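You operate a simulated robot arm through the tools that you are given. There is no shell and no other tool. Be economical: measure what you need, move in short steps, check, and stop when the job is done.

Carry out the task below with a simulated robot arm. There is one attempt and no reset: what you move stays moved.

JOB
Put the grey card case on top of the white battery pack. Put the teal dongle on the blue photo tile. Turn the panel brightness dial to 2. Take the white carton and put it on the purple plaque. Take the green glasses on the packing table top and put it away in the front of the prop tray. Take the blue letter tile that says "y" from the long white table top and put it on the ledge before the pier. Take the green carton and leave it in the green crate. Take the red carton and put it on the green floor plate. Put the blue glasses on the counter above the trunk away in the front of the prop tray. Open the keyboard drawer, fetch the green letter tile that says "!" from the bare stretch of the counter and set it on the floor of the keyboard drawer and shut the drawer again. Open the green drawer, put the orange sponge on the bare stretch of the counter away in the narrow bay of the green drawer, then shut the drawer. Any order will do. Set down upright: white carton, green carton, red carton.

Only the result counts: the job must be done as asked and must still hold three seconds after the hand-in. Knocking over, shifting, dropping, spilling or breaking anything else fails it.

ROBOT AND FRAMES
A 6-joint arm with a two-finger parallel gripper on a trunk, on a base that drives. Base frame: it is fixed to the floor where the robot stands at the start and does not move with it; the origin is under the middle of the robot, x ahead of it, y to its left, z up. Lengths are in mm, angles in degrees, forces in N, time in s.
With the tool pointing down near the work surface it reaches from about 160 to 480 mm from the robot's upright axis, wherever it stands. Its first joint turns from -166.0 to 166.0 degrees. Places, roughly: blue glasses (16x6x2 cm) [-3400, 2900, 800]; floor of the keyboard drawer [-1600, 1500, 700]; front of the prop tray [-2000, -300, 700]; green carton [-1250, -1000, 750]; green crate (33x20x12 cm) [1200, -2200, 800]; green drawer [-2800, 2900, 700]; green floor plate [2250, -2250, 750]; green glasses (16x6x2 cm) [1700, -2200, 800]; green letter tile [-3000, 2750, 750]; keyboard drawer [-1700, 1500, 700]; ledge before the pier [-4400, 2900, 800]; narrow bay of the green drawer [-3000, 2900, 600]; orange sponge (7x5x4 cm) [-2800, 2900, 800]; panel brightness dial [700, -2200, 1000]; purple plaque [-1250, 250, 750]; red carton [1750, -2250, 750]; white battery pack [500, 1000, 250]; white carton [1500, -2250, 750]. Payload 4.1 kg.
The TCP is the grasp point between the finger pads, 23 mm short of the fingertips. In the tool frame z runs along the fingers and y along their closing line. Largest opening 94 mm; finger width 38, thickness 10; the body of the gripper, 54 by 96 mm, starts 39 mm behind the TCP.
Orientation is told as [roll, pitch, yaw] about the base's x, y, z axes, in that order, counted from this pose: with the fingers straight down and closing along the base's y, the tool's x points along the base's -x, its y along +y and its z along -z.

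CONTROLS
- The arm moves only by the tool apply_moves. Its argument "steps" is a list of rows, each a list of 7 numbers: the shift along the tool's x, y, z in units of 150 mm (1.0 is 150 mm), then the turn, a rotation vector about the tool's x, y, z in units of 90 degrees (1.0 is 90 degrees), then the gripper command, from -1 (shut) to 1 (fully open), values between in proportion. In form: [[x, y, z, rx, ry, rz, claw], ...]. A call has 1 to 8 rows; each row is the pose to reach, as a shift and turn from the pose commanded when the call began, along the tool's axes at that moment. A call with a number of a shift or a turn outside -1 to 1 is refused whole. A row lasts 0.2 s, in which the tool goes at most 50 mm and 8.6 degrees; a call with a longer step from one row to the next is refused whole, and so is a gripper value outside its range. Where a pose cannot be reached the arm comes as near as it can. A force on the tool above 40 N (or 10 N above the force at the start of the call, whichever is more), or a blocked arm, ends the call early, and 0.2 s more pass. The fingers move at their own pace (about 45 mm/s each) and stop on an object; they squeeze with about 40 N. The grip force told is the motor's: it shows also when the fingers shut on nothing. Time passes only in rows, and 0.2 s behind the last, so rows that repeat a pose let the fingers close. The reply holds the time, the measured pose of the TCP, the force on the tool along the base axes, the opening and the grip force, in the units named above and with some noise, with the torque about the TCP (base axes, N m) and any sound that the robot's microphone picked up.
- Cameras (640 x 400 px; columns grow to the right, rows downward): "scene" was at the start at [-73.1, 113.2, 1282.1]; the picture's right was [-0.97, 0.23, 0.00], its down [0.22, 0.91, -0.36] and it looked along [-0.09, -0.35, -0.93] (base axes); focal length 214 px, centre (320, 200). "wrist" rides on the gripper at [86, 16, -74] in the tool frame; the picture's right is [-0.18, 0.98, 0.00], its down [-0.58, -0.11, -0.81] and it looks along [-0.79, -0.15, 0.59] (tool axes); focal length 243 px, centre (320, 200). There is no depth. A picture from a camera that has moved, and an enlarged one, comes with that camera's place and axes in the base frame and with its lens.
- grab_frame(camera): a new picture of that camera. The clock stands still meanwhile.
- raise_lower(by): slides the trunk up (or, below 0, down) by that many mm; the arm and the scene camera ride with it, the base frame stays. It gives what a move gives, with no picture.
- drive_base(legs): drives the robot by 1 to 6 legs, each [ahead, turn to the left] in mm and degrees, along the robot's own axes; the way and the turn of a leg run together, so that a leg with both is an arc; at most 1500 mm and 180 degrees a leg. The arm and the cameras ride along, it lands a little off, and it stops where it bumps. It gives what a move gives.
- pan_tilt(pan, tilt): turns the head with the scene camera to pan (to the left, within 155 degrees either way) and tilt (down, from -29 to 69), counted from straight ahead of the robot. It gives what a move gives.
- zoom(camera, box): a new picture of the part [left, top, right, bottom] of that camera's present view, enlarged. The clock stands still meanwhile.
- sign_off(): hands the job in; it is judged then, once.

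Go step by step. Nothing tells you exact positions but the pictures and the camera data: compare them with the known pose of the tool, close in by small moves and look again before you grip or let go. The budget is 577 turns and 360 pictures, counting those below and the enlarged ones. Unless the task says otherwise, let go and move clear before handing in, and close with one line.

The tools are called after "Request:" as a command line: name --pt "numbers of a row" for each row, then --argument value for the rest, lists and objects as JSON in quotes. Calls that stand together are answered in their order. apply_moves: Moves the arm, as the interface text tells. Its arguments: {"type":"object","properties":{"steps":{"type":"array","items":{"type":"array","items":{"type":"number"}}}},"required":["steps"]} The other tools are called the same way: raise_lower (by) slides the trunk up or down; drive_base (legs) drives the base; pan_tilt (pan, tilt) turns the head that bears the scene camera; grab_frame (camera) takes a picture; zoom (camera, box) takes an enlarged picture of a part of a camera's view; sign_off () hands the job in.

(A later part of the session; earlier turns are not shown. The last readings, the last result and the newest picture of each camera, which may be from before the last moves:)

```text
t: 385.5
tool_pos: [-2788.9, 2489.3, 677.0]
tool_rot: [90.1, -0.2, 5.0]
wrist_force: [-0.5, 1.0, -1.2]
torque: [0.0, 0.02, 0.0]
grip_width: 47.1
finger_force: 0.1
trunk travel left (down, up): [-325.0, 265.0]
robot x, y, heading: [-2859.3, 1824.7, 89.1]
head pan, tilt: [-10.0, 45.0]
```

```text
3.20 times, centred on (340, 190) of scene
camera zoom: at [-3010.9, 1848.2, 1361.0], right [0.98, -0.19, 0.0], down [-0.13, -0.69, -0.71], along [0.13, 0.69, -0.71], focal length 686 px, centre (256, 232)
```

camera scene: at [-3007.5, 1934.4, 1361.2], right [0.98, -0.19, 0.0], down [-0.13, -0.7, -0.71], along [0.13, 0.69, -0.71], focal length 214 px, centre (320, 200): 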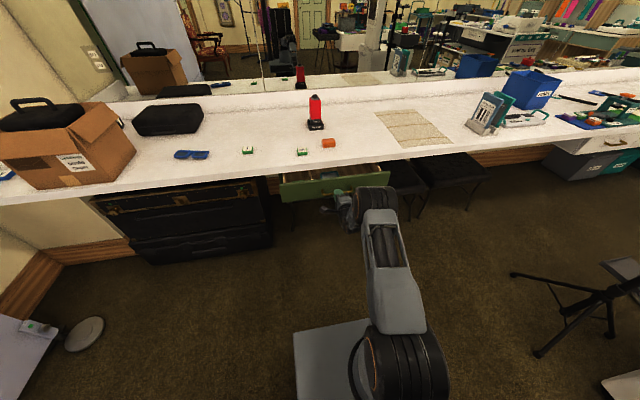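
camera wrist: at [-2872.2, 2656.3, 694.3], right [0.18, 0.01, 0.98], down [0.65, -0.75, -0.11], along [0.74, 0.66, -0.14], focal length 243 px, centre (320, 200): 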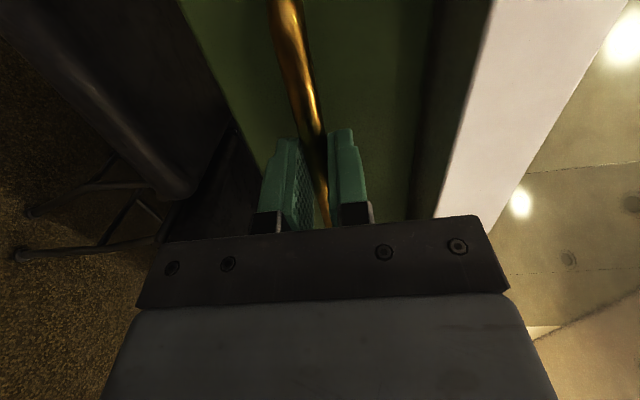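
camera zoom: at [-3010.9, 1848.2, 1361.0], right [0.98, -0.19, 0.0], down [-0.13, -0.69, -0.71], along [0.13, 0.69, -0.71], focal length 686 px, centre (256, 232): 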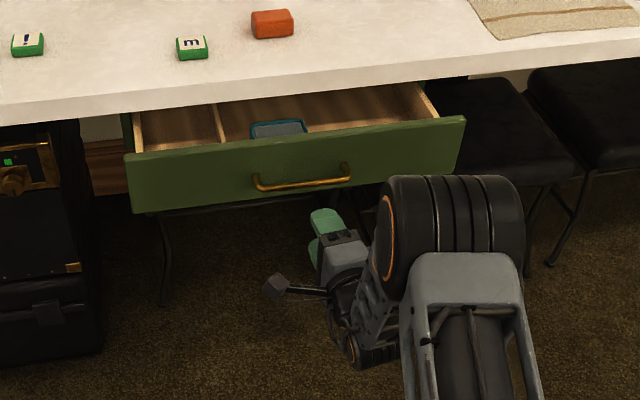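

Request:
raise_lower --by 200

Request:
apply_moves --pt "0.027 0.016 -0.069 0.048 0.048 -0.048 0" --pt "0.055 0.032 -0.137 0.096 0.096 -0.096 0" --pt "0.082 0.049 -0.206 0.144 0.144 -0.144 0" --pt "0.11 0.065 -0.275 0.1925 0.1925 -0.1925 0" --pt "0.137 0.081 -0.344 0.24 0.24 -0.24 0" --pt "0.165 0.097 -0.412 0.289 0.289 -0.289 0" --pt "0.192 0.114 -0.48 0.337 0.337 -0.337 0" --pt "0.22 0.13 -0.55 0.385 0.385 -0.385 0"

Request:
apply_moves --pt "0.056 0 -0.051 0.048 0.048 -0.048 0" --pt "0.111 0 -0.102 0.096 0.096 -0.096 0" --pt "0.167 0 -0.154 0.144 0.144 -0.144 0" --pt "0.222 0 -0.205 0.1925 0.1925 -0.1925 0" --pt "0.278 0 -0.256 0.24 0.24 -0.24 0" --pt "0.334 0 -0.307 0.289 0.289 -0.289 0" --pt "0.39 0 -0.359 0.337 0.337 -0.337 0" --pt "0.445 0 -0.41 0.385 0.385 -0.385 0"

```text
t: 387.7
tool_pos: [-2790.6, 2488.7, 877.1]
tool_rot: [90.1, -0.2, 5.0]
wrist_force: [0.9, 0.3, -0.6]
torque: [-0.01, -0.01, 0.0]
grip_width: 46.8
finger_force: 0.0
trunk travel left (down, up): [-525.0, 65.0]
robot x, y, heading: [-2854.3, 1819.1, 89.0]
head pan, tilt: [-10.0, 45.0]
```

```text
t: 389.5
tool_pos: [-2812.8, 2404.6, 897.3]
tool_rot: [44.9, -19.6, 50.1]
wrist_force: [-0.3, -0.6, 0.0]
torque: [0.0, 0.03, 0.02]
grip_width: 46.9
finger_force: 0.1
trunk travel left (down, up): [-525.0, 65.0]
robot x, y, heading: [-2858.6, 1826.3, 88.9]
head pan, tilt: [-10.0, 45.0]
```

```text
t: 391.3
tool_pos: [-2831.3, 2317.5, 916.1]
tool_rot: [-0.3, -0.1, 95.1]
wrist_force: [-0.3, 0.4, 0.3]
torque: [0.0, 0.0, 0.02]
grip_width: 47.0
finger_force: 0.1
trunk travel left (down, up): [-525.0, 65.0]
robot x, y, heading: [-2859.7, 1823.1, 89.1]
head pan, tilt: [-10.0, 45.0]
```

Request:
drive_base --legs '[[480, 0]]'

Request:
grab_frame --camera "wrist"

Request:
grab_frame --camera "scene"

```text
t: 394.1
tool_pos: [-2815.7, 2796.8, 917.0]
tool_rot: [-0.2, -0.1, 94.5]
wrist_force: [-0.6, 0.4, 0.5]
torque: [0.02, 0.02, -0.01]
grip_width: 46.8
finger_force: 0.1
trunk travel left (down, up): [-525.0, 65.0]
robot x, y, heading: [-2848.8, 2302.5, 88.4]
head pan, tilt: [-10.0, 45.0]
```

```text
194 pictures are left
camera wrist: at [-2825.0, 2708.6, 991.3], right [-0.99, 0.11, 0.0], down [0.06, 0.59, 0.81], along [0.09, 0.8, -0.59], focal length 243 px, centre (320, 200)
```

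wrist: 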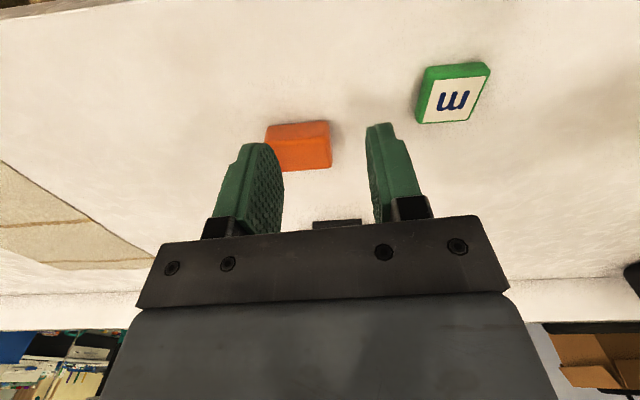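

```text
193 pictures are left
camera scene: at [-3000.4, 2329.3, 1561.0], right [0.98, -0.2, 0.0], down [-0.14, -0.69, -0.71], along [0.14, 0.69, -0.71], focal length 214 px, centre (320, 200)
```

scene: 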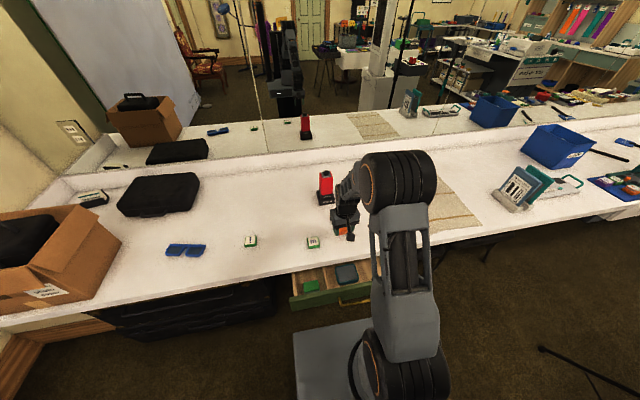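

Request:
zoom --camera "scene" --box '[270, 220, 390, 320]'

Request:
zoom --camera "wrist" --box '[240, 90, 360, 190]'

```text
4.00 times, centred on (330, 270) of scene
camera zoom: at [-3000.4, 2329.3, 1561.0], right [0.98, -0.2, 0.0], down [-0.14, -0.69, -0.71], along [0.14, 0.69, -0.71], focal length 858 px, centre (280, -80)
```

zoom: 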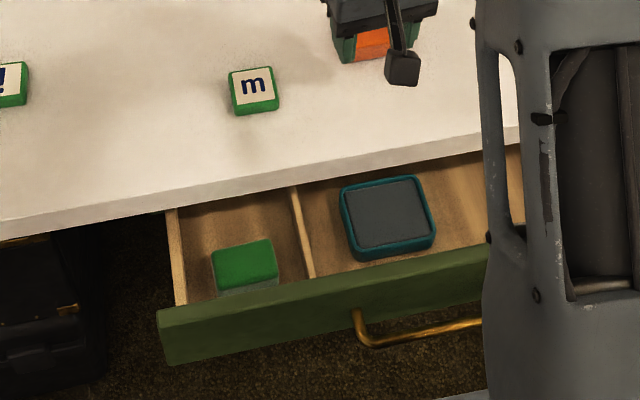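

```text
4.00 times, centred on (300, 140) of wrist
camera zoom: at [-2825.0, 2708.6, 991.3], right [-0.99, 0.11, 0.0], down [0.06, 0.59, 0.81], along [0.09, 0.8, -0.59], focal length 970 px, centre (400, 440)
```

zoom: 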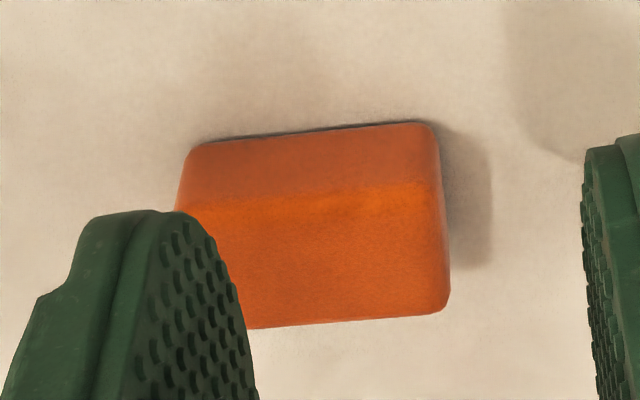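

The narrow bay already holds a green sponge at its front, so the drawer must be opened further. I'll pull it from inside the front panel with closed fingers in the wide bay, backing the base off first.

Request:
drive_base --legs '[[-65, 0]]'

Request:
apply_moves --pt "0.1 -0.15 0.1 0 0 0 -0.5" --pt "0.21 -0.3 0.3 0 0 0 -1" --pt "0.32 -0.45 0.45 0 0 0 -1" --pt "0.43 -0.61 0.6 0 0 0 -1"

Request:
grab_frame --camera "wrist"

Request:
zoom --camera "scene" --box '[270, 190, 430, 310]'

```text
t: 395.1
tool_pos: [-2816.4, 2730.9, 916.6]
tool_rot: [-0.1, -0.1, 94.3]
wrist_force: [0.2, -1.1, 0.0]
torque: [0.0, 0.01, 0.03]
grip_width: 47.0
finger_force: 0.1
trunk travel left (down, up): [-525.0, 65.0]
robot x, y, heading: [-2848.6, 2237.7, 88.6]
head pan, tilt: [-10.0, 45.0]
```

```text
t: 396.1
tool_pos: [-2719.6, 2672.4, 825.6]
tool_rot: [-0.2, -0.1, 94.4]
wrist_force: [0.9, -0.3, -0.2]
torque: [0.0, 0.02, 0.0]
grip_width: 0.0
finger_force: 40.0
trunk travel left (down, up): [-525.0, 65.0]
robot x, y, heading: [-2847.4, 2238.2, 88.4]
head pan, tilt: [-10.0, 45.0]
```

```text
190 pictures are left
camera wrist: at [-2729.9, 2585.3, 900.9], right [-0.99, 0.11, 0.0], down [0.06, 0.59, 0.81], along [0.09, 0.8, -0.59], focal length 243 px, centre (320, 200)
```

wrist: 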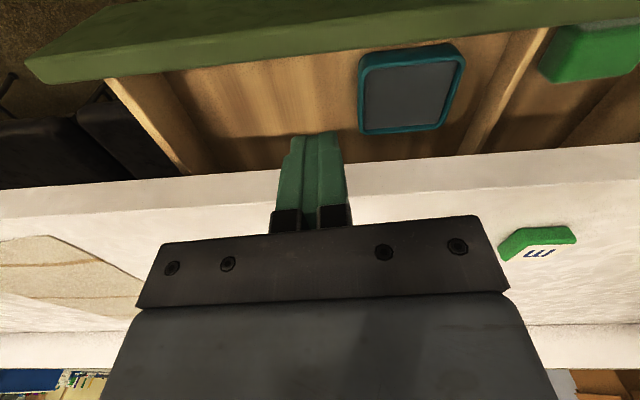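

```text
3.33 times, centred on (350, 250) of scene
camera zoom: at [-3001.8, 2264.4, 1561.0], right [0.98, -0.2, 0.0], down [-0.14, -0.69, -0.71], along [0.14, 0.69, -0.71], focal length 715 px, centre (220, 33)
```

zoom: 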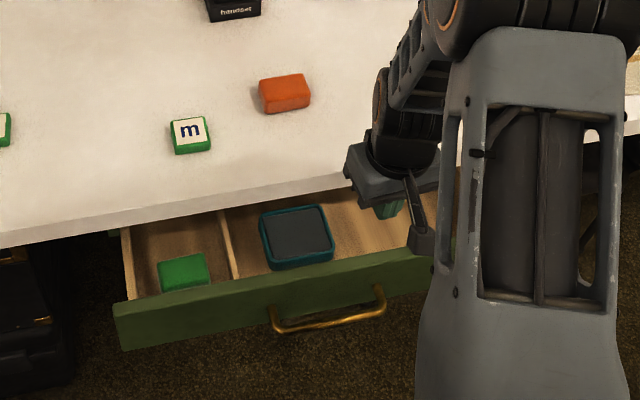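

Request:
apply_moves --pt "-0.17 -0.01 0.2 0 0 0 -1" --pt "-0.17 -0.01 0.5 0 0 0 -1"

Request:
grab_frame --camera "wrist"

```text
t: 396.7
tool_pos: [-2719.4, 2702.3, 751.3]
tool_rot: [-0.2, -0.1, 94.4]
wrist_force: [-0.6, -0.5, 1.0]
torque: [0.0, 0.02, -0.02]
grip_width: 0.0
finger_force: 40.2
trunk travel left (down, up): [-525.0, 65.0]
robot x, y, heading: [-2850.3, 2239.1, 88.2]
head pan, tilt: [-10.0, 45.0]
```

```text
188 pictures are left
camera wrist: at [-2728.8, 2614.4, 825.3], right [-0.99, 0.11, 0.0], down [0.06, 0.59, 0.81], along [0.09, 0.8, -0.59], focal length 243 px, centre (320, 200)
```

wrist: 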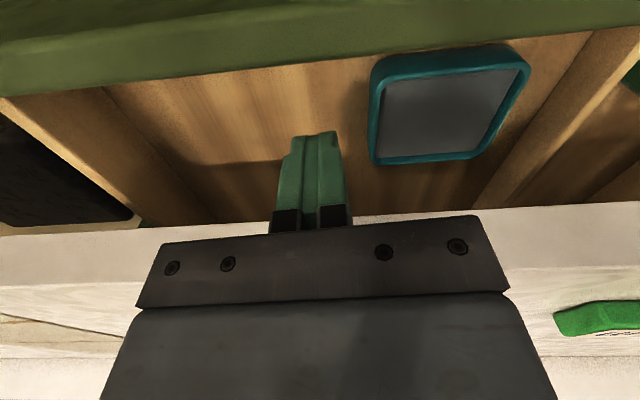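

Request:
apply_moves --pt "0 0 0.2 0 0 0 -1" --pt "0 0 0.37 0 0 0 -1"

Request:
apply_moves --pt "0.1 0 0 0 0 0 -1" --pt "0.2 0 0 0 0 0 -1" --pt "0.3 0 0 0 0 0 -1" --pt "0.4 0 0 0 0 0 -1" --pt "0.5 0 0 0 0 0 -1" --pt "0.6 0 0 0 0 0 -1"

Request:
grab_frame --camera "wrist"

Request:
zoom --camera "scene" --box '[270, 190, 430, 310]'

```text
t: 397.3
tool_pos: [-2718.0, 2699.4, 695.3]
tool_rot: [-0.2, 0.0, 94.3]
wrist_force: [0.1, -3.5, 0.1]
torque: [0.19, 0.04, -0.1]
grip_width: 0.0
finger_force: 40.5
trunk travel left (down, up): [-525.0, 65.0]
robot x, y, heading: [-2848.9, 2238.2, 88.2]
head pan, tilt: [-10.0, 45.0]
```

```text
t: 398.7
tool_pos: [-2714.3, 2608.0, 695.9]
tool_rot: [-0.2, -0.1, 94.4]
wrist_force: [0.9, -0.4, 0.4]
torque: [0.01, -0.01, 0.02]
grip_width: 0.2
finger_force: 40.3
trunk travel left (down, up): [-525.0, 65.0]
robot x, y, heading: [-2851.1, 2237.1, 88.4]
head pan, tilt: [-10.0, 45.0]
```

```text
187 pictures are left
camera wrist: at [-2723.1, 2520.8, 771.3], right [-0.99, 0.11, 0.0], down [0.06, 0.59, 0.81], along [0.09, 0.8, -0.59], focal length 243 px, centre (320, 200)
```

wrist: 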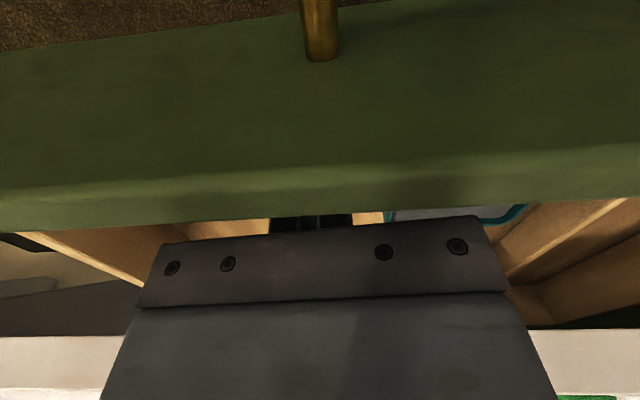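

```text
3.33 times, centred on (350, 250) of scene
camera zoom: at [-3002.0, 2264.3, 1561.0], right [0.98, -0.2, 0.0], down [-0.14, -0.69, -0.71], along [0.14, 0.69, -0.71], focal length 715 px, centre (220, 33)
```

zoom: 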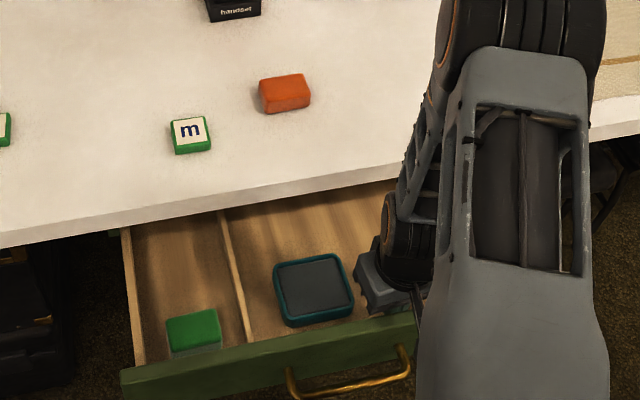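

The drawer is now open about 230 mm, leaving space behind the green sponge. I'll lift out and reach for the orange sponge with a tilted tool.

Request:
apply_moves --pt "-0.05 0 -0.3 0 0 0 -1" --pt "-0.05 0 -0.6 0 0 0 -0.5" --pt "-0.05 0 -0.9 0 0 0 0.5" --pt "-0.05 0 -1.0 0 0 0 1"

Request:
apply_moves --pt "-0.2 0.1 -0.15 0 -0.078 0 1" --pt "-0.4 0.2 -0.3 0 -0.156 0 1" --pt "-0.6 0.3 -0.4 0 -0.234 0 1" --pt "-0.8 0.4 -0.5 0 -0.312 0 1" --pt "-1.0 0.45 -0.5 0 -0.389 0 1"

Request:
drive_base --legs '[[30, 0]]'

Request:
grab_frame --camera "wrist"

Request:
grab_frame --camera "scene"

```text
t: 399.7
tool_pos: [-2716.0, 2615.5, 845.0]
tool_rot: [-0.2, -0.1, 94.4]
wrist_force: [0.3, 0.4, -0.9]
torque: [0.0, -0.04, -0.02]
grip_width: 66.3
finger_force: 0.1
trunk travel left (down, up): [-525.0, 65.0]
robot x, y, heading: [-2852.4, 2240.2, 88.3]
head pan, tilt: [-10.0, 45.0]
```

```text
t: 400.9
tool_pos: [-2793.8, 2762.9, 919.9]
tool_rot: [-0.7, -35.0, 95.6]
wrist_force: [0.3, -0.6, 0.9]
torque: [-0.03, 0.06, -0.02]
grip_width: 93.8
finger_force: 0.0
trunk travel left (down, up): [-525.0, 65.0]
robot x, y, heading: [-2851.1, 2238.3, 88.4]
head pan, tilt: [-10.0, 45.0]
```

```text
t: 401.7
tool_pos: [-2793.5, 2792.0, 920.8]
tool_rot: [-0.3, -35.1, 94.5]
wrist_force: [0.6, 0.0, -0.1]
torque: [0.01, -0.07, 0.0]
grip_width: 94.2
finger_force: 0.1
trunk travel left (down, up): [-525.0, 65.0]
robot x, y, heading: [-2849.9, 2272.0, 88.4]
head pan, tilt: [-10.0, 45.0]
```

```text
185 pictures are left
camera wrist: at [-2799.4, 2678.6, 932.0], right [-0.99, 0.08, 0.1], down [0.1, 0.02, 0.99], along [0.07, 1.0, -0.03], focal length 243 px, centre (320, 200)
```

wrist: 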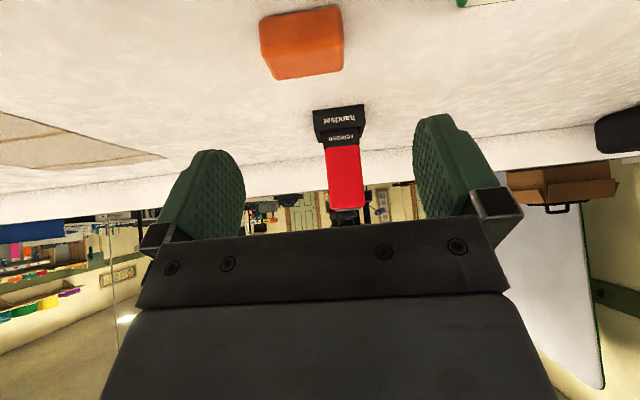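

```text
184 pictures are left
camera scene: at [-3001.3, 2295.0, 1561.0], right [0.98, -0.2, 0.0], down [-0.14, -0.69, -0.71], along [0.14, 0.69, -0.71], focal length 214 px, centre (320, 200)
```

scene: 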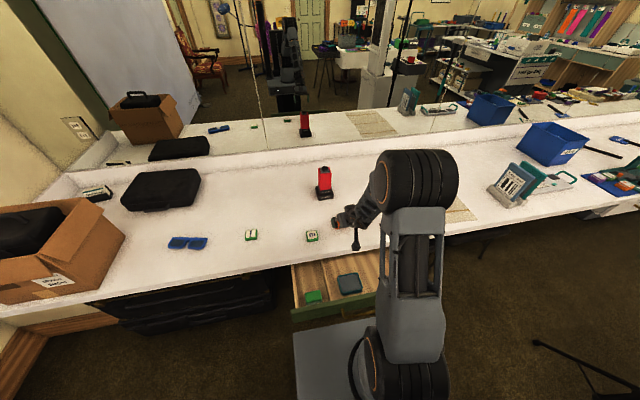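

Request:
apply_moves --pt "-0.04 -0.03 0.27 0 -0.011 0 1" --pt "-0.08 -0.06 0.54 0 -0.022 0 1" --pt "-0.12 -0.098 0.817 0 -0.033 0 1"

Request:
grab_frame --camera "wrist"

```text
t: 402.5
tool_pos: [-2786.3, 2876.5, 826.7]
tool_rot: [-0.3, -38.1, 94.5]
wrist_force: [0.0, -0.3, 0.2]
torque: [-0.03, 0.01, 0.01]
grip_width: 93.9
finger_force: 0.0
trunk travel left (down, up): [-525.0, 65.0]
robot x, y, heading: [-2849.2, 2266.6, 88.5]
head pan, tilt: [-10.0, 45.0]
```

```text
183 pictures are left
camera wrist: at [-2793.4, 2762.3, 833.6], right [-0.99, 0.07, 0.11], down [0.11, -0.03, 0.99], along [0.07, 1.0, 0.02], focal length 243 px, centre (320, 200)
```

wrist: 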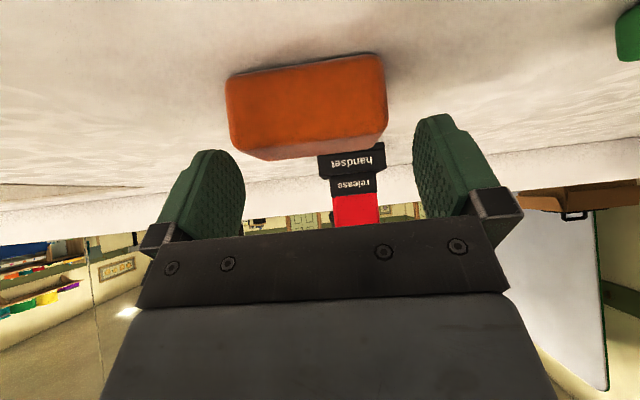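

Request:
apply_moves --pt "0.015 -0.04 0.05 0 0 0 1" --pt "0.015 -0.04 0.107 0 0 0 1" --pt "0.015 -0.04 0.107 0 0 0 0.4" --pt "0.015 -0.04 0.107 0 0 0 0.2" --pt "0.015 -0.04 0.107 0 0 0 0.2"

Request:
grab_frame --camera "wrist"

```text
t: 403.7
tool_pos: [-2778.7, 2886.9, 815.1]
tool_rot: [-0.2, -38.0, 94.5]
wrist_force: [0.9, -0.9, -0.7]
torque: [0.01, 0.0, 0.0]
grip_width: 64.9
finger_force: 39.5
trunk travel left (down, up): [-525.0, 65.0]
robot x, y, heading: [-2849.1, 2266.5, 88.8]
head pan, tilt: [-10.0, 45.0]
```

```text
182 pictures are left
camera wrist: at [-2785.3, 2771.5, 821.0], right [-0.99, 0.07, 0.11], down [0.11, -0.03, 0.99], along [0.07, 1.0, 0.02], focal length 243 px, centre (320, 200)
```

wrist: 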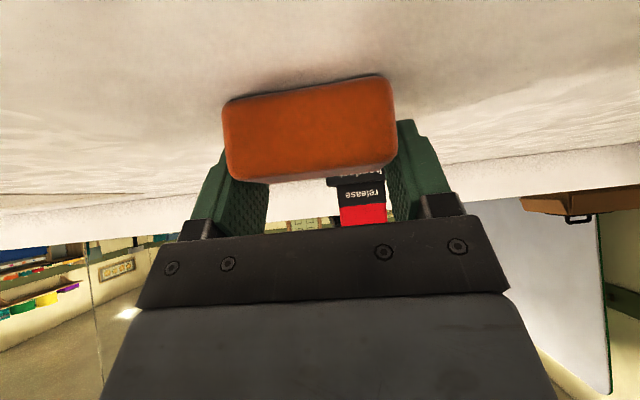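

The sponge is held. I'll lift, retract and bring it over the narrow bay, easing the tilt to 20° so the camera clears the drawer front.

Request:
apply_moves --pt "-0.12 0 -0.16 0 0 0 0.2" --pt "-0.15 0 -0.35 0 0 0 0.2" --pt "0.069 0 -0.56 0 0 0 0.2"

Request:
apply_moves --pt "0.1 0.25 -0.05 0 0.05 0 0.2" --pt "0.2 0.5 -0.1 0 0.1 0 0.2" --pt "0.35 0.75 -0.15 0 0.15 0 0.2" --pt "0.5 0.97 -0.2 0 0.2 0 0.2"

Request:
zoom --camera "scene" --box '[250, 180, 410, 310]'

Request:
grab_frame --camera "wrist"

```text
t: 404.5
tool_pos: [-2770.9, 2827.8, 878.3]
tool_rot: [-0.1, -37.9, 94.6]
wrist_force: [0.7, 0.3, -0.3]
torque: [0.0, 0.01, -0.01]
grip_width: 64.9
finger_force: 39.5
trunk travel left (down, up): [-525.0, 65.0]
robot x, y, heading: [-2854.2, 2268.8, 88.6]
head pan, tilt: [-10.0, 45.0]
```

```text
t: 405.5
tool_pos: [-2860.1, 2734.9, 849.2]
tool_rot: [-0.2, -20.0, 94.3]
wrist_force: [0.3, 0.4, -0.7]
torque: [0.02, -0.01, 0.03]
grip_width: 64.9
finger_force: 40.0
out of reach, approached as far as the arm can: row 3, 4
trunk travel left (down, up): [-525.0, 65.0]
robot x, y, heading: [-2850.4, 2268.9, 88.5]
head pan, tilt: [-10.0, 45.0]
```

```text
3.08 times, centred on (330, 245) of scene
camera zoom: at [-3001.5, 2294.5, 1561.0], right [0.98, -0.2, 0.0], down [-0.14, -0.69, -0.71], along [0.14, 0.69, -0.71], focal length 660 px, centre (289, 62)
```

zoom: 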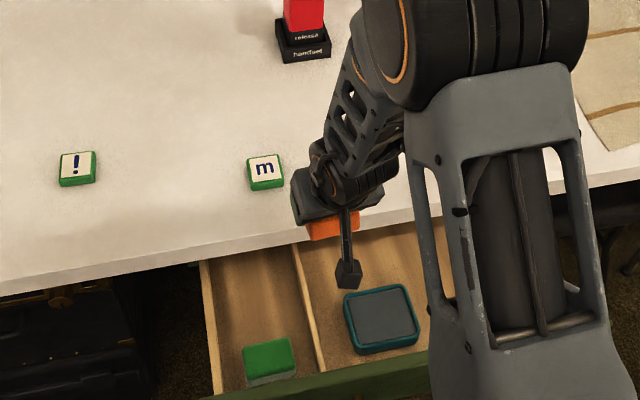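

```text
180 pictures are left
camera wrist: at [-2868.8, 2628.7, 890.1], right [-0.99, 0.1, 0.06], down [0.08, 0.28, 0.96], along [0.08, 0.96, -0.28], focal length 243 px, centre (320, 200)
```

wrist: 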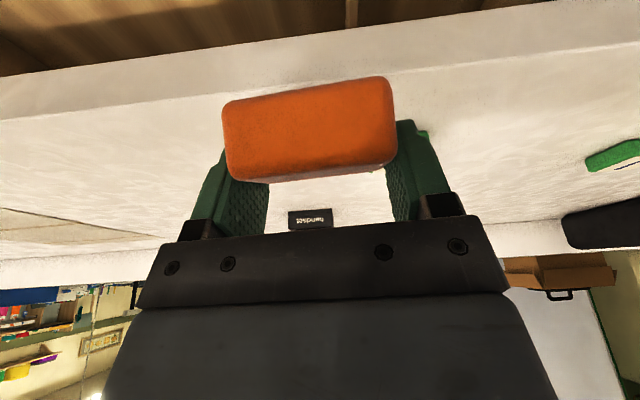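

Request:
apply_moves --pt "0.07 0.16 0.05 0 0 0 0.2" --pt "0.14 0.32 0.1 0 0 0 0.2" --pt "0.2 0.48 0.15 0 0 0 0.2" --pt "0.25 0.64 0.2 0 0 0 0.2"

Request:
zoom --camera "scene" --box '[250, 180, 410, 310]'

```text
t: 406.5
tool_pos: [-2862.7, 2725.2, 839.1]
tool_rot: [1.0, -18.6, 94.4]
wrist_force: [0.9, -0.6, 0.3]
torque: [0.0, -0.03, 0.0]
grip_width: 64.8
finger_force: 40.7
out of reach, approached as far as the arm can: row 1, 2, 3, 4
trunk travel left (down, up): [-525.0, 65.0]
robot x, y, heading: [-2849.0, 2271.2, 88.4]
head pan, tilt: [-10.0, 45.0]
```

```text
3.08 times, centred on (330, 245) of scene
camera zoom: at [-3001.3, 2294.5, 1561.0], right [0.98, -0.2, 0.0], down [-0.14, -0.69, -0.71], along [0.14, 0.69, -0.71], focal length 660 px, centre (289, 62)
```

zoom: 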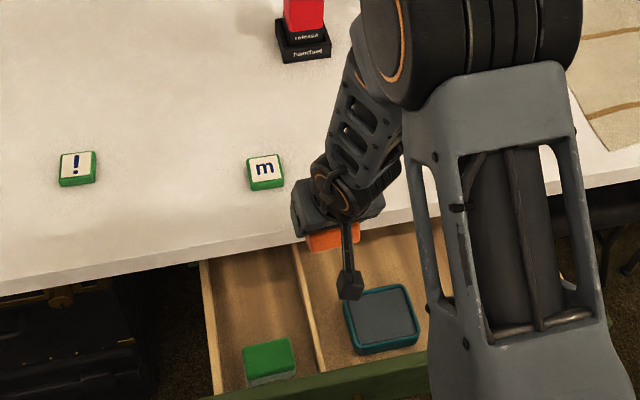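

The wrist is at a joint limit here, so I'll shift the base about 100 mm left by a short shuffle.

Request:
drive_base --legs '[[-420, 0], [0, 20], [340, 0], [0, -20], [70, 0]]'

Request:
grab_frame --camera "scene"

```text
t: 413.6
tool_pos: [-2989.0, 2701.6, 839.2]
tool_rot: [1.1, -18.5, 95.5]
wrist_force: [0.2, 0.6, -0.9]
torque: [0.0, 0.02, 0.01]
grip_width: 65.0
finger_force: 39.4
trunk travel left (down, up): [-525.0, 65.0]
robot x, y, heading: [-2969.1, 2245.4, 89.7]
head pan, tilt: [-10.0, 45.0]
```

```text
178 pictures are left
camera scene: at [-3119.3, 2269.8, 1561.0], right [0.98, -0.18, 0.0], down [-0.13, -0.7, -0.71], along [0.13, 0.69, -0.71], focal length 214 px, centre (320, 200)
```

scene: 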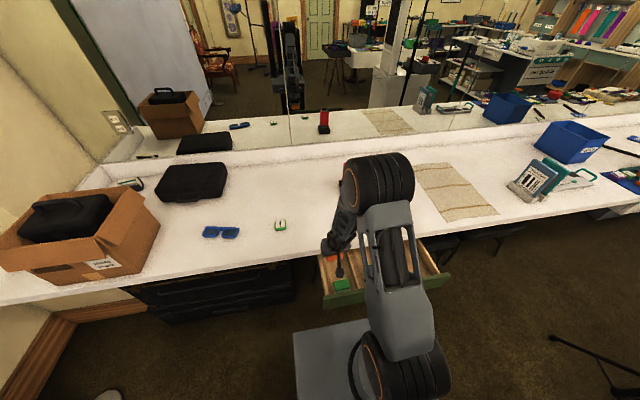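

Request:
apply_moves --pt "0.03 -0.21 0.0 0 0 0 0.2" --pt "0.1 -0.21 0.2 0 0 0 0.2" --pt "0.2 -0.21 0.45 0 0 0 0.2"

Request:
zoom --camera "scene" --box '[300, 220, 460, 320]'

Request:
grab_frame --camera "wrist"

```text
t: 414.4
tool_pos: [-2954.8, 2700.5, 766.8]
tool_rot: [1.0, -18.6, 95.5]
wrist_force: [-0.3, 0.0, -0.5]
torque: [-0.01, 0.0, -0.01]
grip_width: 64.6
finger_force: 40.0
trunk travel left (down, up): [-525.0, 65.0]
robot x, y, heading: [-2967.2, 2246.4, 89.7]
head pan, tilt: [-10.0, 45.0]
```

```text
4.00 times, centred on (380, 270) of scene
camera zoom: at [-3119.6, 2269.4, 1561.0], right [0.98, -0.18, 0.0], down [-0.13, -0.7, -0.71], along [0.13, 0.7, -0.71], focal length 858 px, centre (80, -80)
```

zoom: 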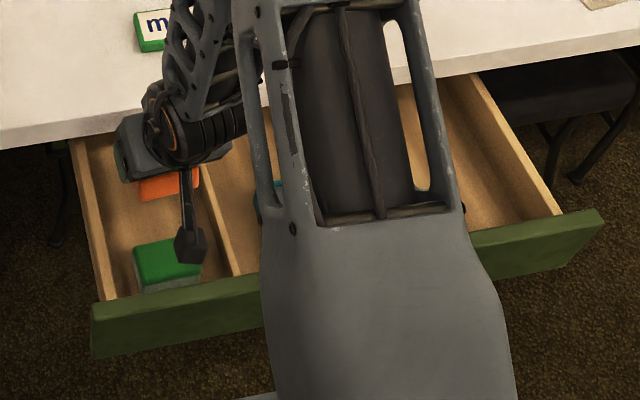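

```text
176 pictures are left
camera wrist: at [-2960.1, 2593.5, 810.1], right [-0.99, 0.07, 0.07], down [0.09, 0.3, 0.95], along [0.05, 0.95, -0.31], focal length 243 px, centre (320, 200)
```

wrist: 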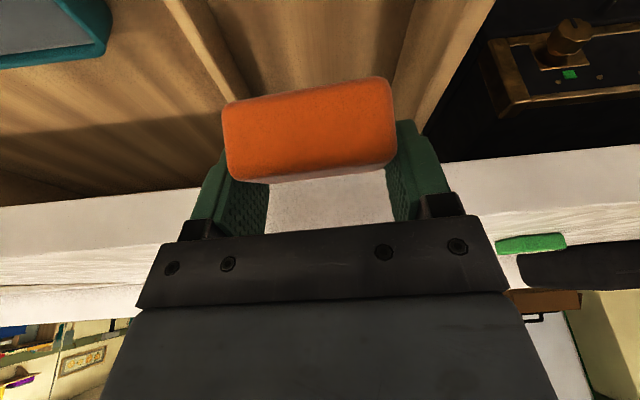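

Request:
apply_moves --pt "0.03 0.087 0.09 0 0 0 0.2" --pt "0.07 0.087 0.2 0 0 0 0.2"

Request:
grab_frame --camera "wrist"

Request:
zoom --camera "scene" --box '[300, 220, 460, 320]'

```text
t: 415.0
tool_pos: [-2961.5, 2697.3, 733.5]
tool_rot: [1.6, -18.5, 95.5]
wrist_force: [0.0, 0.1, -0.7]
torque: [0.01, 0.01, -0.01]
grip_width: 65.1
finger_force: 40.0
out of reach, approached as far as the arm can: row 1, 2
trunk travel left (down, up): [-525.0, 65.0]
robot x, y, heading: [-2965.8, 2249.3, 89.5]
head pan, tilt: [-10.0, 45.0]
```

```text
175 pictures are left
camera wrist: at [-2963.8, 2591.8, 777.8], right [-0.99, 0.07, 0.08], down [0.1, 0.31, 0.95], along [0.04, 0.95, -0.31], focal length 243 px, centre (320, 200)
```

wrist: 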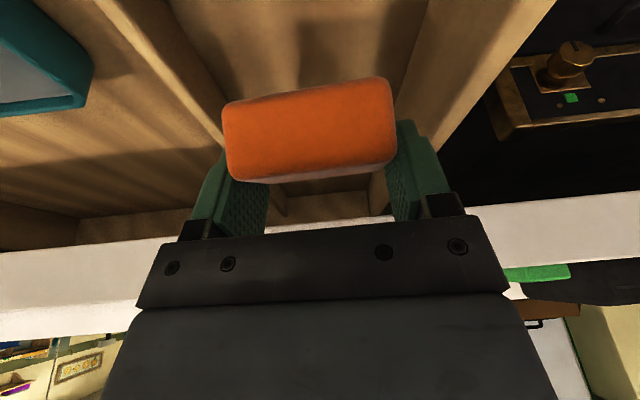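

```text
4.00 times, centred on (380, 270) of scene
camera zoom: at [-3119.6, 2269.3, 1561.0], right [0.98, -0.18, 0.0], down [-0.13, -0.7, -0.71], along [0.13, 0.7, -0.71], focal length 858 px, centre (80, -80)
```

zoom: 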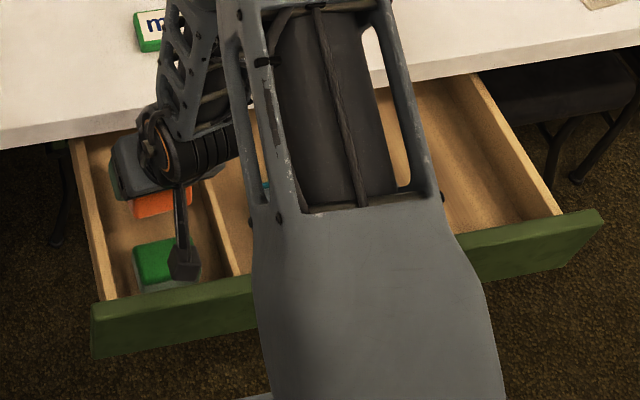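

Request:
drive_base --legs '[[0, 1.0]]'

Request:
apply_moves --pt "0.03 0 0.095 0 0 0 0.2" --pt "0.06 0 0.19 0 0 0 0.2"

Request:
grab_frame --camera "wrist"

Request:
zoom --camera "scene" --box '[300, 220, 460, 320]'

```text
t: 415.8
tool_pos: [-2968.6, 2698.3, 733.4]
tool_rot: [1.6, -18.5, 96.7]
wrist_force: [0.4, 0.7, 0.0]
torque: [0.02, -0.01, 0.01]
grip_width: 64.5
finger_force: 39.7
trunk travel left (down, up): [-525.0, 65.0]
robot x, y, heading: [-2967.1, 2244.1, 90.3]
head pan, tilt: [-10.0, 45.0]
```

```text
t: 416.4
tool_pos: [-2969.7, 2699.3, 703.6]
tool_rot: [2.2, -18.5, 96.5]
wrist_force: [-0.3, -0.3, -1.0]
torque: [0.04, 0.01, 0.0]
grip_width: 64.6
finger_force: 39.9
trunk travel left (down, up): [-525.0, 65.0]
robot x, y, heading: [-2968.8, 2248.2, 90.6]
head pan, tilt: [-10.0, 45.0]
```

```text
173 pictures are left
camera wrist: at [-2970.5, 2593.1, 748.0], right [-0.99, 0.05, 0.09], down [0.1, 0.31, 0.94], along [0.02, 0.95, -0.32], focal length 243 px, centre (320, 200)
```

wrist: 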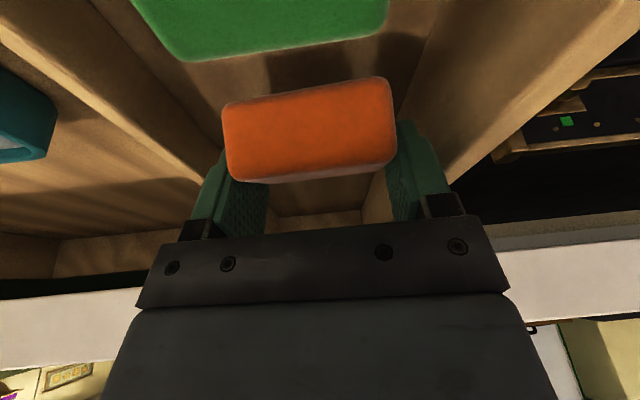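

```text
4.00 times, centred on (380, 270) of scene
camera zoom: at [-3119.7, 2266.6, 1561.0], right [0.99, -0.16, 0.0], down [-0.12, -0.7, -0.71], along [0.12, 0.7, -0.71], focal length 858 px, centre (80, -80)
```

zoom: 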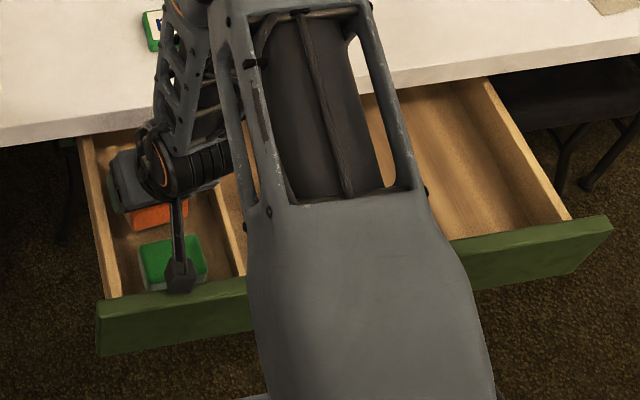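

Request:
apply_moves --pt "0.015 0 0.04 0 0 0 0.2" --pt "0.025 0 0.075 0 0 0 0.2"

Request:
grab_frame --camera "wrist"

```text
t: 416.8
tool_pos: [-2969.6, 2699.9, 702.8]
tool_rot: [2.1, -18.3, 96.3]
wrist_force: [-0.9, -0.6, 29.5]
torque: [-3.53, -0.17, -0.17]
grip_width: 64.7
finger_force: 40.2
trunk travel left (down, up): [-525.0, 65.0]
robot x, y, heading: [-2968.5, 2251.0, 90.5]
head pan, tilt: [-10.0, 45.0]
stopped in row 1: the force on the tool passed its limit (the readings are from after the stop); the commanded pose is now the measured one
```

```text
171 pictures are left
camera wrist: at [-2970.5, 2593.5, 747.1], right [-0.99, 0.05, 0.09], down [0.1, 0.31, 0.94], along [0.02, 0.95, -0.32], focal length 243 px, centre (320, 200)
```

wrist: 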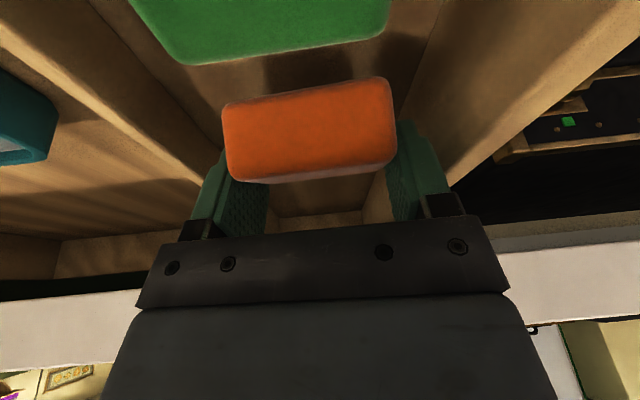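

The camera touches the drawer front, so I'll rise a little and release the sponge here, just above the bay floor.

Request:
apply_moves --pt "-0.013 0 -0.038 0 0 0 0.2" --pt "-0.013 0 -0.038 0 0 0 0.45" --pt "-0.013 0 -0.038 0 0 0 0.62" --pt "-0.013 0 -0.038 0 0 0 0.62"

Request:
grab_frame --camera "wrist"

```text
t: 417.8
tool_pos: [-2968.8, 2698.9, 706.2]
tool_rot: [2.0, -18.4, 96.3]
wrist_force: [-0.7, -0.3, -0.1]
torque: [0.0, -0.04, 0.01]
grip_width: 75.8
finger_force: 0.0
trunk travel left (down, up): [-525.0, 65.0]
robot x, y, heading: [-2967.8, 2248.0, 90.3]
head pan, tilt: [-10.0, 45.0]
```

```text
170 pictures are left
camera wrist: at [-2970.7, 2593.7, 750.8], right [-0.99, 0.05, 0.09], down [0.1, 0.31, 0.94], along [0.02, 0.95, -0.32], focal length 243 px, centre (320, 200)
```

wrist: 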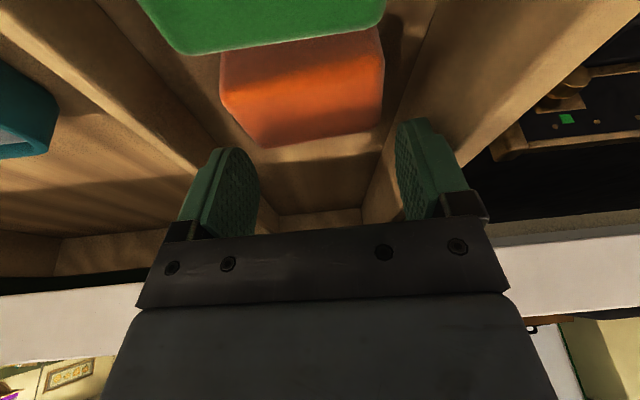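

The sponge lies flat in the narrow bay behind the green one. I'll lift out, back off and push the drawer shut with closed, tilted fingers.

Request:
apply_moves --pt "-0.05 0 -0.15 0 0 0 0.5" --pt "-0.15 0 -0.45 0 0 0 0" --pt "-0.25 0 -0.75 0 0 0 -0.5" --pt "-0.3 0 -0.95 0 0 0 -1"

Request:
zoom --camera "scene" --box '[300, 220, 460, 320]'

Request:
drive_base --legs '[[-300, 0]]'

Request:
apply_moves --pt "0.1 -0.17 0.2 0 -0.06 0 -1" --pt "0.2 -0.34 0.4 0 -0.12 0 -1" --pt "0.28 -0.5 0.6 0 -0.18 0 -1" --pt "0.35 -0.54 0.8 0 -0.24 0 -1" --pt "0.35 -0.54 0.95 0 -0.24 0 -1"

Request:
grab_frame --camera "scene"

```text
t: 418.8
tool_pos: [-2963.4, 2701.5, 854.8]
tool_rot: [2.0, -18.3, 96.4]
wrist_force: [0.1, 0.2, 0.0]
torque: [0.0, -0.01, -0.01]
grip_width: 1.6
finger_force: 0.1
trunk travel left (down, up): [-525.0, 65.0]
robot x, y, heading: [-2965.8, 2247.8, 90.4]
head pan, tilt: [-10.0, 45.0]
```

```text
4.00 times, centred on (380, 270) of scene
camera zoom: at [-3119.7, 2266.2, 1560.9], right [0.99, -0.16, 0.0], down [-0.12, -0.7, -0.71], along [0.12, 0.7, -0.71], focal length 858 px, centre (80, -80)
```

zoom: 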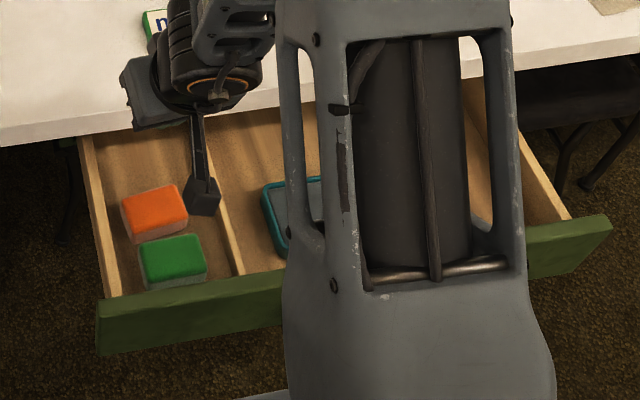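

```text
t: 420.8
tool_pos: [-2959.5, 2396.5, 854.3]
tool_rot: [2.0, -18.2, 96.3]
wrist_force: [0.2, -0.9, -0.9]
torque: [-0.01, -0.03, 0.01]
grip_width: 0.0
finger_force: 40.1
trunk travel left (down, up): [-525.0, 65.0]
robot x, y, heading: [-2962.0, 1940.2, 90.4]
head pan, tilt: [-10.0, 45.0]
```

```text
t: 422.0
tool_pos: [-2868.9, 2435.9, 708.6]
tool_rot: [5.4, -39.1, 93.7]
wrist_force: [0.6, 0.4, -0.3]
torque: [-0.01, -0.01, 0.04]
grip_width: 0.2
finger_force: 40.2
out of reach, approached as far as the arm can: row 3, 4, 5
trunk travel left (down, up): [-525.0, 65.0]
robot x, y, heading: [-2966.4, 1938.7, 90.6]
head pan, tilt: [-10.0, 45.0]
```

```text
168 pictures are left
camera scene: at [-3117.1, 1962.0, 1561.0], right [0.99, -0.17, 0.0], down [-0.12, -0.7, -0.71], along [0.12, 0.7, -0.71], focal length 214 px, centre (320, 200)
```

scene: 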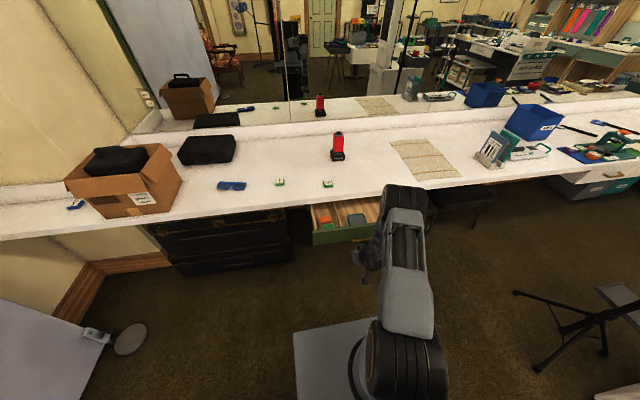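

Request:
raise_lower --by -120

Request:
apply_moves --pt "-0.15 0.05 -0.2 0 0 0 -1" --pt "-0.3 0.1 -0.4 0 0 0 -1" --pt "-0.46 0.16 -0.56 -0.05 0 0 -1"

Request:
grab_frame --camera "wrist"

```text
t: 423.5
tool_pos: [-2869.0, 2434.9, 588.0]
tool_rot: [5.4, -39.1, 93.7]
wrist_force: [0.4, 0.4, -0.2]
torque: [0.0, 0.02, 0.02]
grip_width: 0.0
finger_force: 40.1
trunk travel left (down, up): [-405.0, 185.0]
robot x, y, heading: [-2963.4, 1939.4, 90.6]
head pan, tilt: [-10.0, 45.0]
```

```text
t: 424.3
tool_pos: [-2887.2, 2436.5, 697.4]
tool_rot: [9.9, -39.1, 93.8]
wrist_force: [0.2, 0.1, 0.9]
torque: [0.0, 0.02, 0.01]
grip_width: 0.0
finger_force: 40.0
trunk travel left (down, up): [-405.0, 185.0]
robot x, y, heading: [-2965.6, 1941.9, 90.6]
head pan, tilt: [-10.0, 45.0]
```

```text
167 pictures are left
camera wrist: at [-2881.6, 2320.8, 702.3], right [-0.97, -0.03, 0.25], down [0.25, -0.02, 0.97], along [-0.02, 1.0, 0.03], focal length 243 px, centre (320, 200)
```

wrist: 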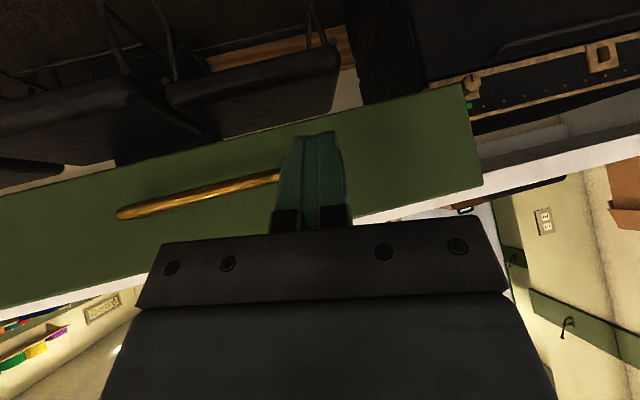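

Request:
drive_base --legs '[[250, 0]]'

Request:
grab_frame --camera "wrist"

Request:
zoom --camera "scene" --box '[280, 170, 480, 300]'

```text
t: 426.1
tool_pos: [-2887.6, 2686.6, 696.9]
tool_rot: [9.9, -39.2, 93.6]
wrist_force: [0.0, -0.1, 0.2]
torque: [0.0, -0.01, 0.04]
grip_width: 0.0
finger_force: 39.7
trunk travel left (down, up): [-405.0, 185.0]
robot x, y, heading: [-2968.4, 2193.6, 90.5]
head pan, tilt: [-10.0, 45.0]
```

```text
166 pictures are left
camera wrist: at [-2883.5, 2571.3, 702.0], right [-0.97, -0.03, 0.25], down [0.25, -0.02, 0.97], along [-0.02, 1.0, 0.03], focal length 243 px, centre (320, 200)
```

wrist: 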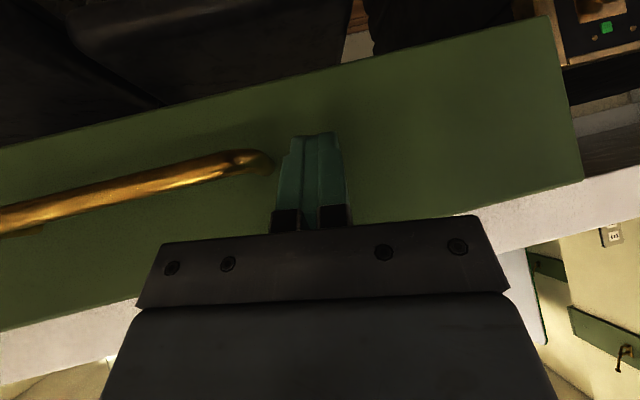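

```text
3.08 times, centred on (380, 235) of scene
camera zoom: at [-3118.9, 2212.3, 1441.0], right [0.99, -0.17, 0.0], down [-0.12, -0.7, -0.71], along [0.12, 0.7, -0.71], focal length 660 px, centre (135, 92)
```

zoom: 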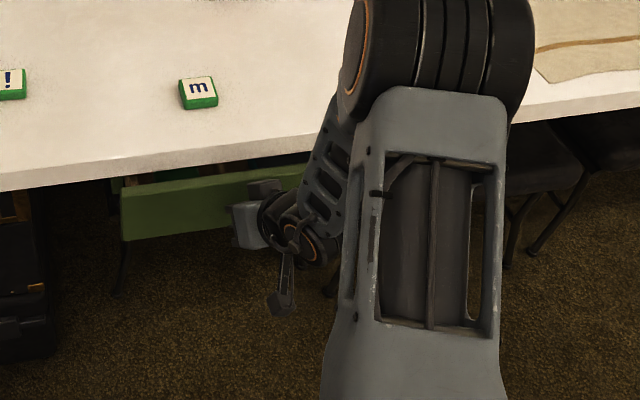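

Request:
drive_base --legs '[[45, 0]]'

Request:
apply_moves --pt "-0.02 0 0.016 0 0 0 -1" --pt "-0.04 0 0.033 0 0 0 -1" --pt "-0.06 0 0.049 0 0 0 -1" --pt "-0.08 0 0.065 0 0 0 -1" --pt "-0.1 0 0.082 0 0 0 -1" --pt "-0.12 0 0.098 0 0 0 -1"

Request:
grab_frame --camera "scene"

Request:
grab_frame --camera "wrist"

```text
t: 427.1
tool_pos: [-2888.8, 2730.6, 697.6]
tool_rot: [9.8, -39.2, 93.7]
wrist_force: [0.9, -0.2, -1.0]
torque: [-0.02, -0.01, -0.01]
grip_width: 0.0
finger_force: 40.0
trunk travel left (down, up): [-405.0, 185.0]
robot x, y, heading: [-2967.6, 2236.3, 90.5]
head pan, tilt: [-10.0, 45.0]
```

```text
t: 427.9
tool_pos: [-2888.7, 2736.5, 693.9]
tool_rot: [10.0, -38.4, 93.5]
wrist_force: [-1.7, -15.8, 5.0]
torque: [1.1, -0.19, -0.4]
grip_width: 0.0
finger_force: 40.2
trunk travel left (down, up): [-405.0, 185.0]
robot x, y, heading: [-2965.6, 2235.9, 90.5]
head pan, tilt: [-10.0, 45.0]
stopped in row 4: the force on the tool passed its limit (the readings are from after the stop); the commanded pose is now the measured one
```

```text
164 pictures are left
camera scene: at [-3119.5, 2253.7, 1441.0], right [0.99, -0.17, 0.0], down [-0.12, -0.7, -0.71], along [0.12, 0.7, -0.71], focal length 214 px, centre (320, 200)
```

scene: 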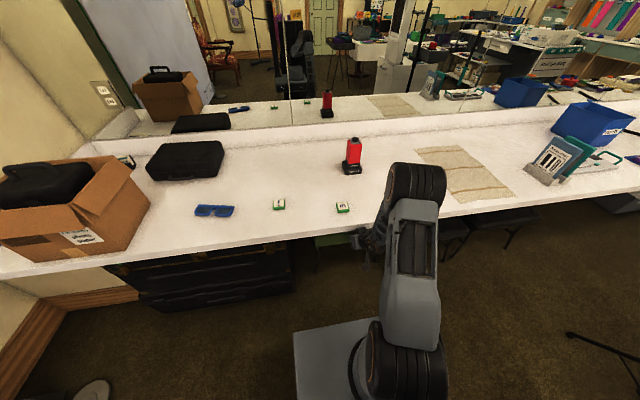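

```text
163 pictures are left
camera wrist: at [-2884.8, 2621.1, 700.9], right [-0.97, -0.02, 0.25], down [0.25, -0.01, 0.97], along [-0.02, 1.0, 0.02], focal length 243 px, centre (320, 200)
```

wrist: 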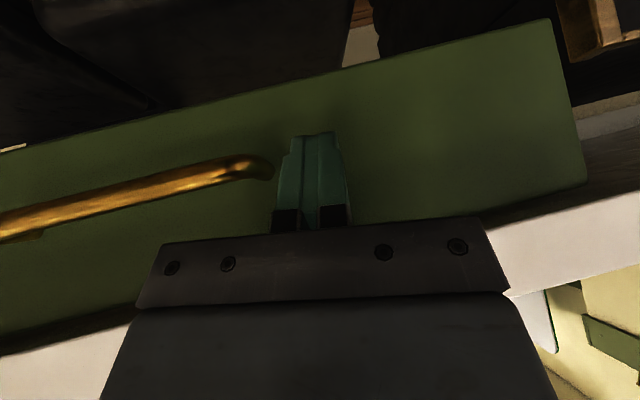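

Request:
apply_moves --pt "0.1 0 -0.1 0 0 0 -1" --pt "0.2 0 -0.3 0 0 0 -1" --pt "0.3 0 -0.5 0 0.05 0 -1"

Request:
drive_base --legs '[[-100, 0]]'

Request:
grab_frame --camera "wrist"

```text
t: 428.7
tool_pos: [-2868.3, 2656.2, 724.3]
tool_rot: [9.6, -34.1, 94.4]
wrist_force: [-0.2, -1.0, -0.6]
torque: [-0.03, 0.02, -0.01]
grip_width: 0.2
finger_force: 40.2
trunk travel left (down, up): [-405.0, 185.0]
robot x, y, heading: [-2967.7, 2238.6, 90.5]
head pan, tilt: [-10.0, 45.0]
```

```text
t: 429.9
tool_pos: [-2868.8, 2553.7, 724.0]
tool_rot: [9.5, -34.0, 94.5]
wrist_force: [0.0, 0.0, -0.4]
torque: [-0.03, -0.01, 0.02]
grip_width: 0.2
finger_force: 39.9
trunk travel left (down, up): [-405.0, 185.0]
robot x, y, heading: [-2962.3, 2130.7, 90.4]
head pan, tilt: [-10.0, 45.0]
```

```text
162 pictures are left
camera wrist: at [-2863.6, 2440.3, 739.1], right [-0.97, -0.02, 0.24], down [0.24, 0.06, 0.97], along [-0.03, 1.0, -0.06], focal length 243 px, centre (320, 200)
```

wrist: 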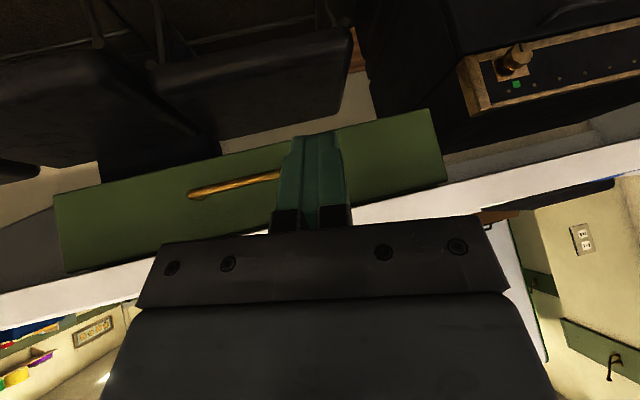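

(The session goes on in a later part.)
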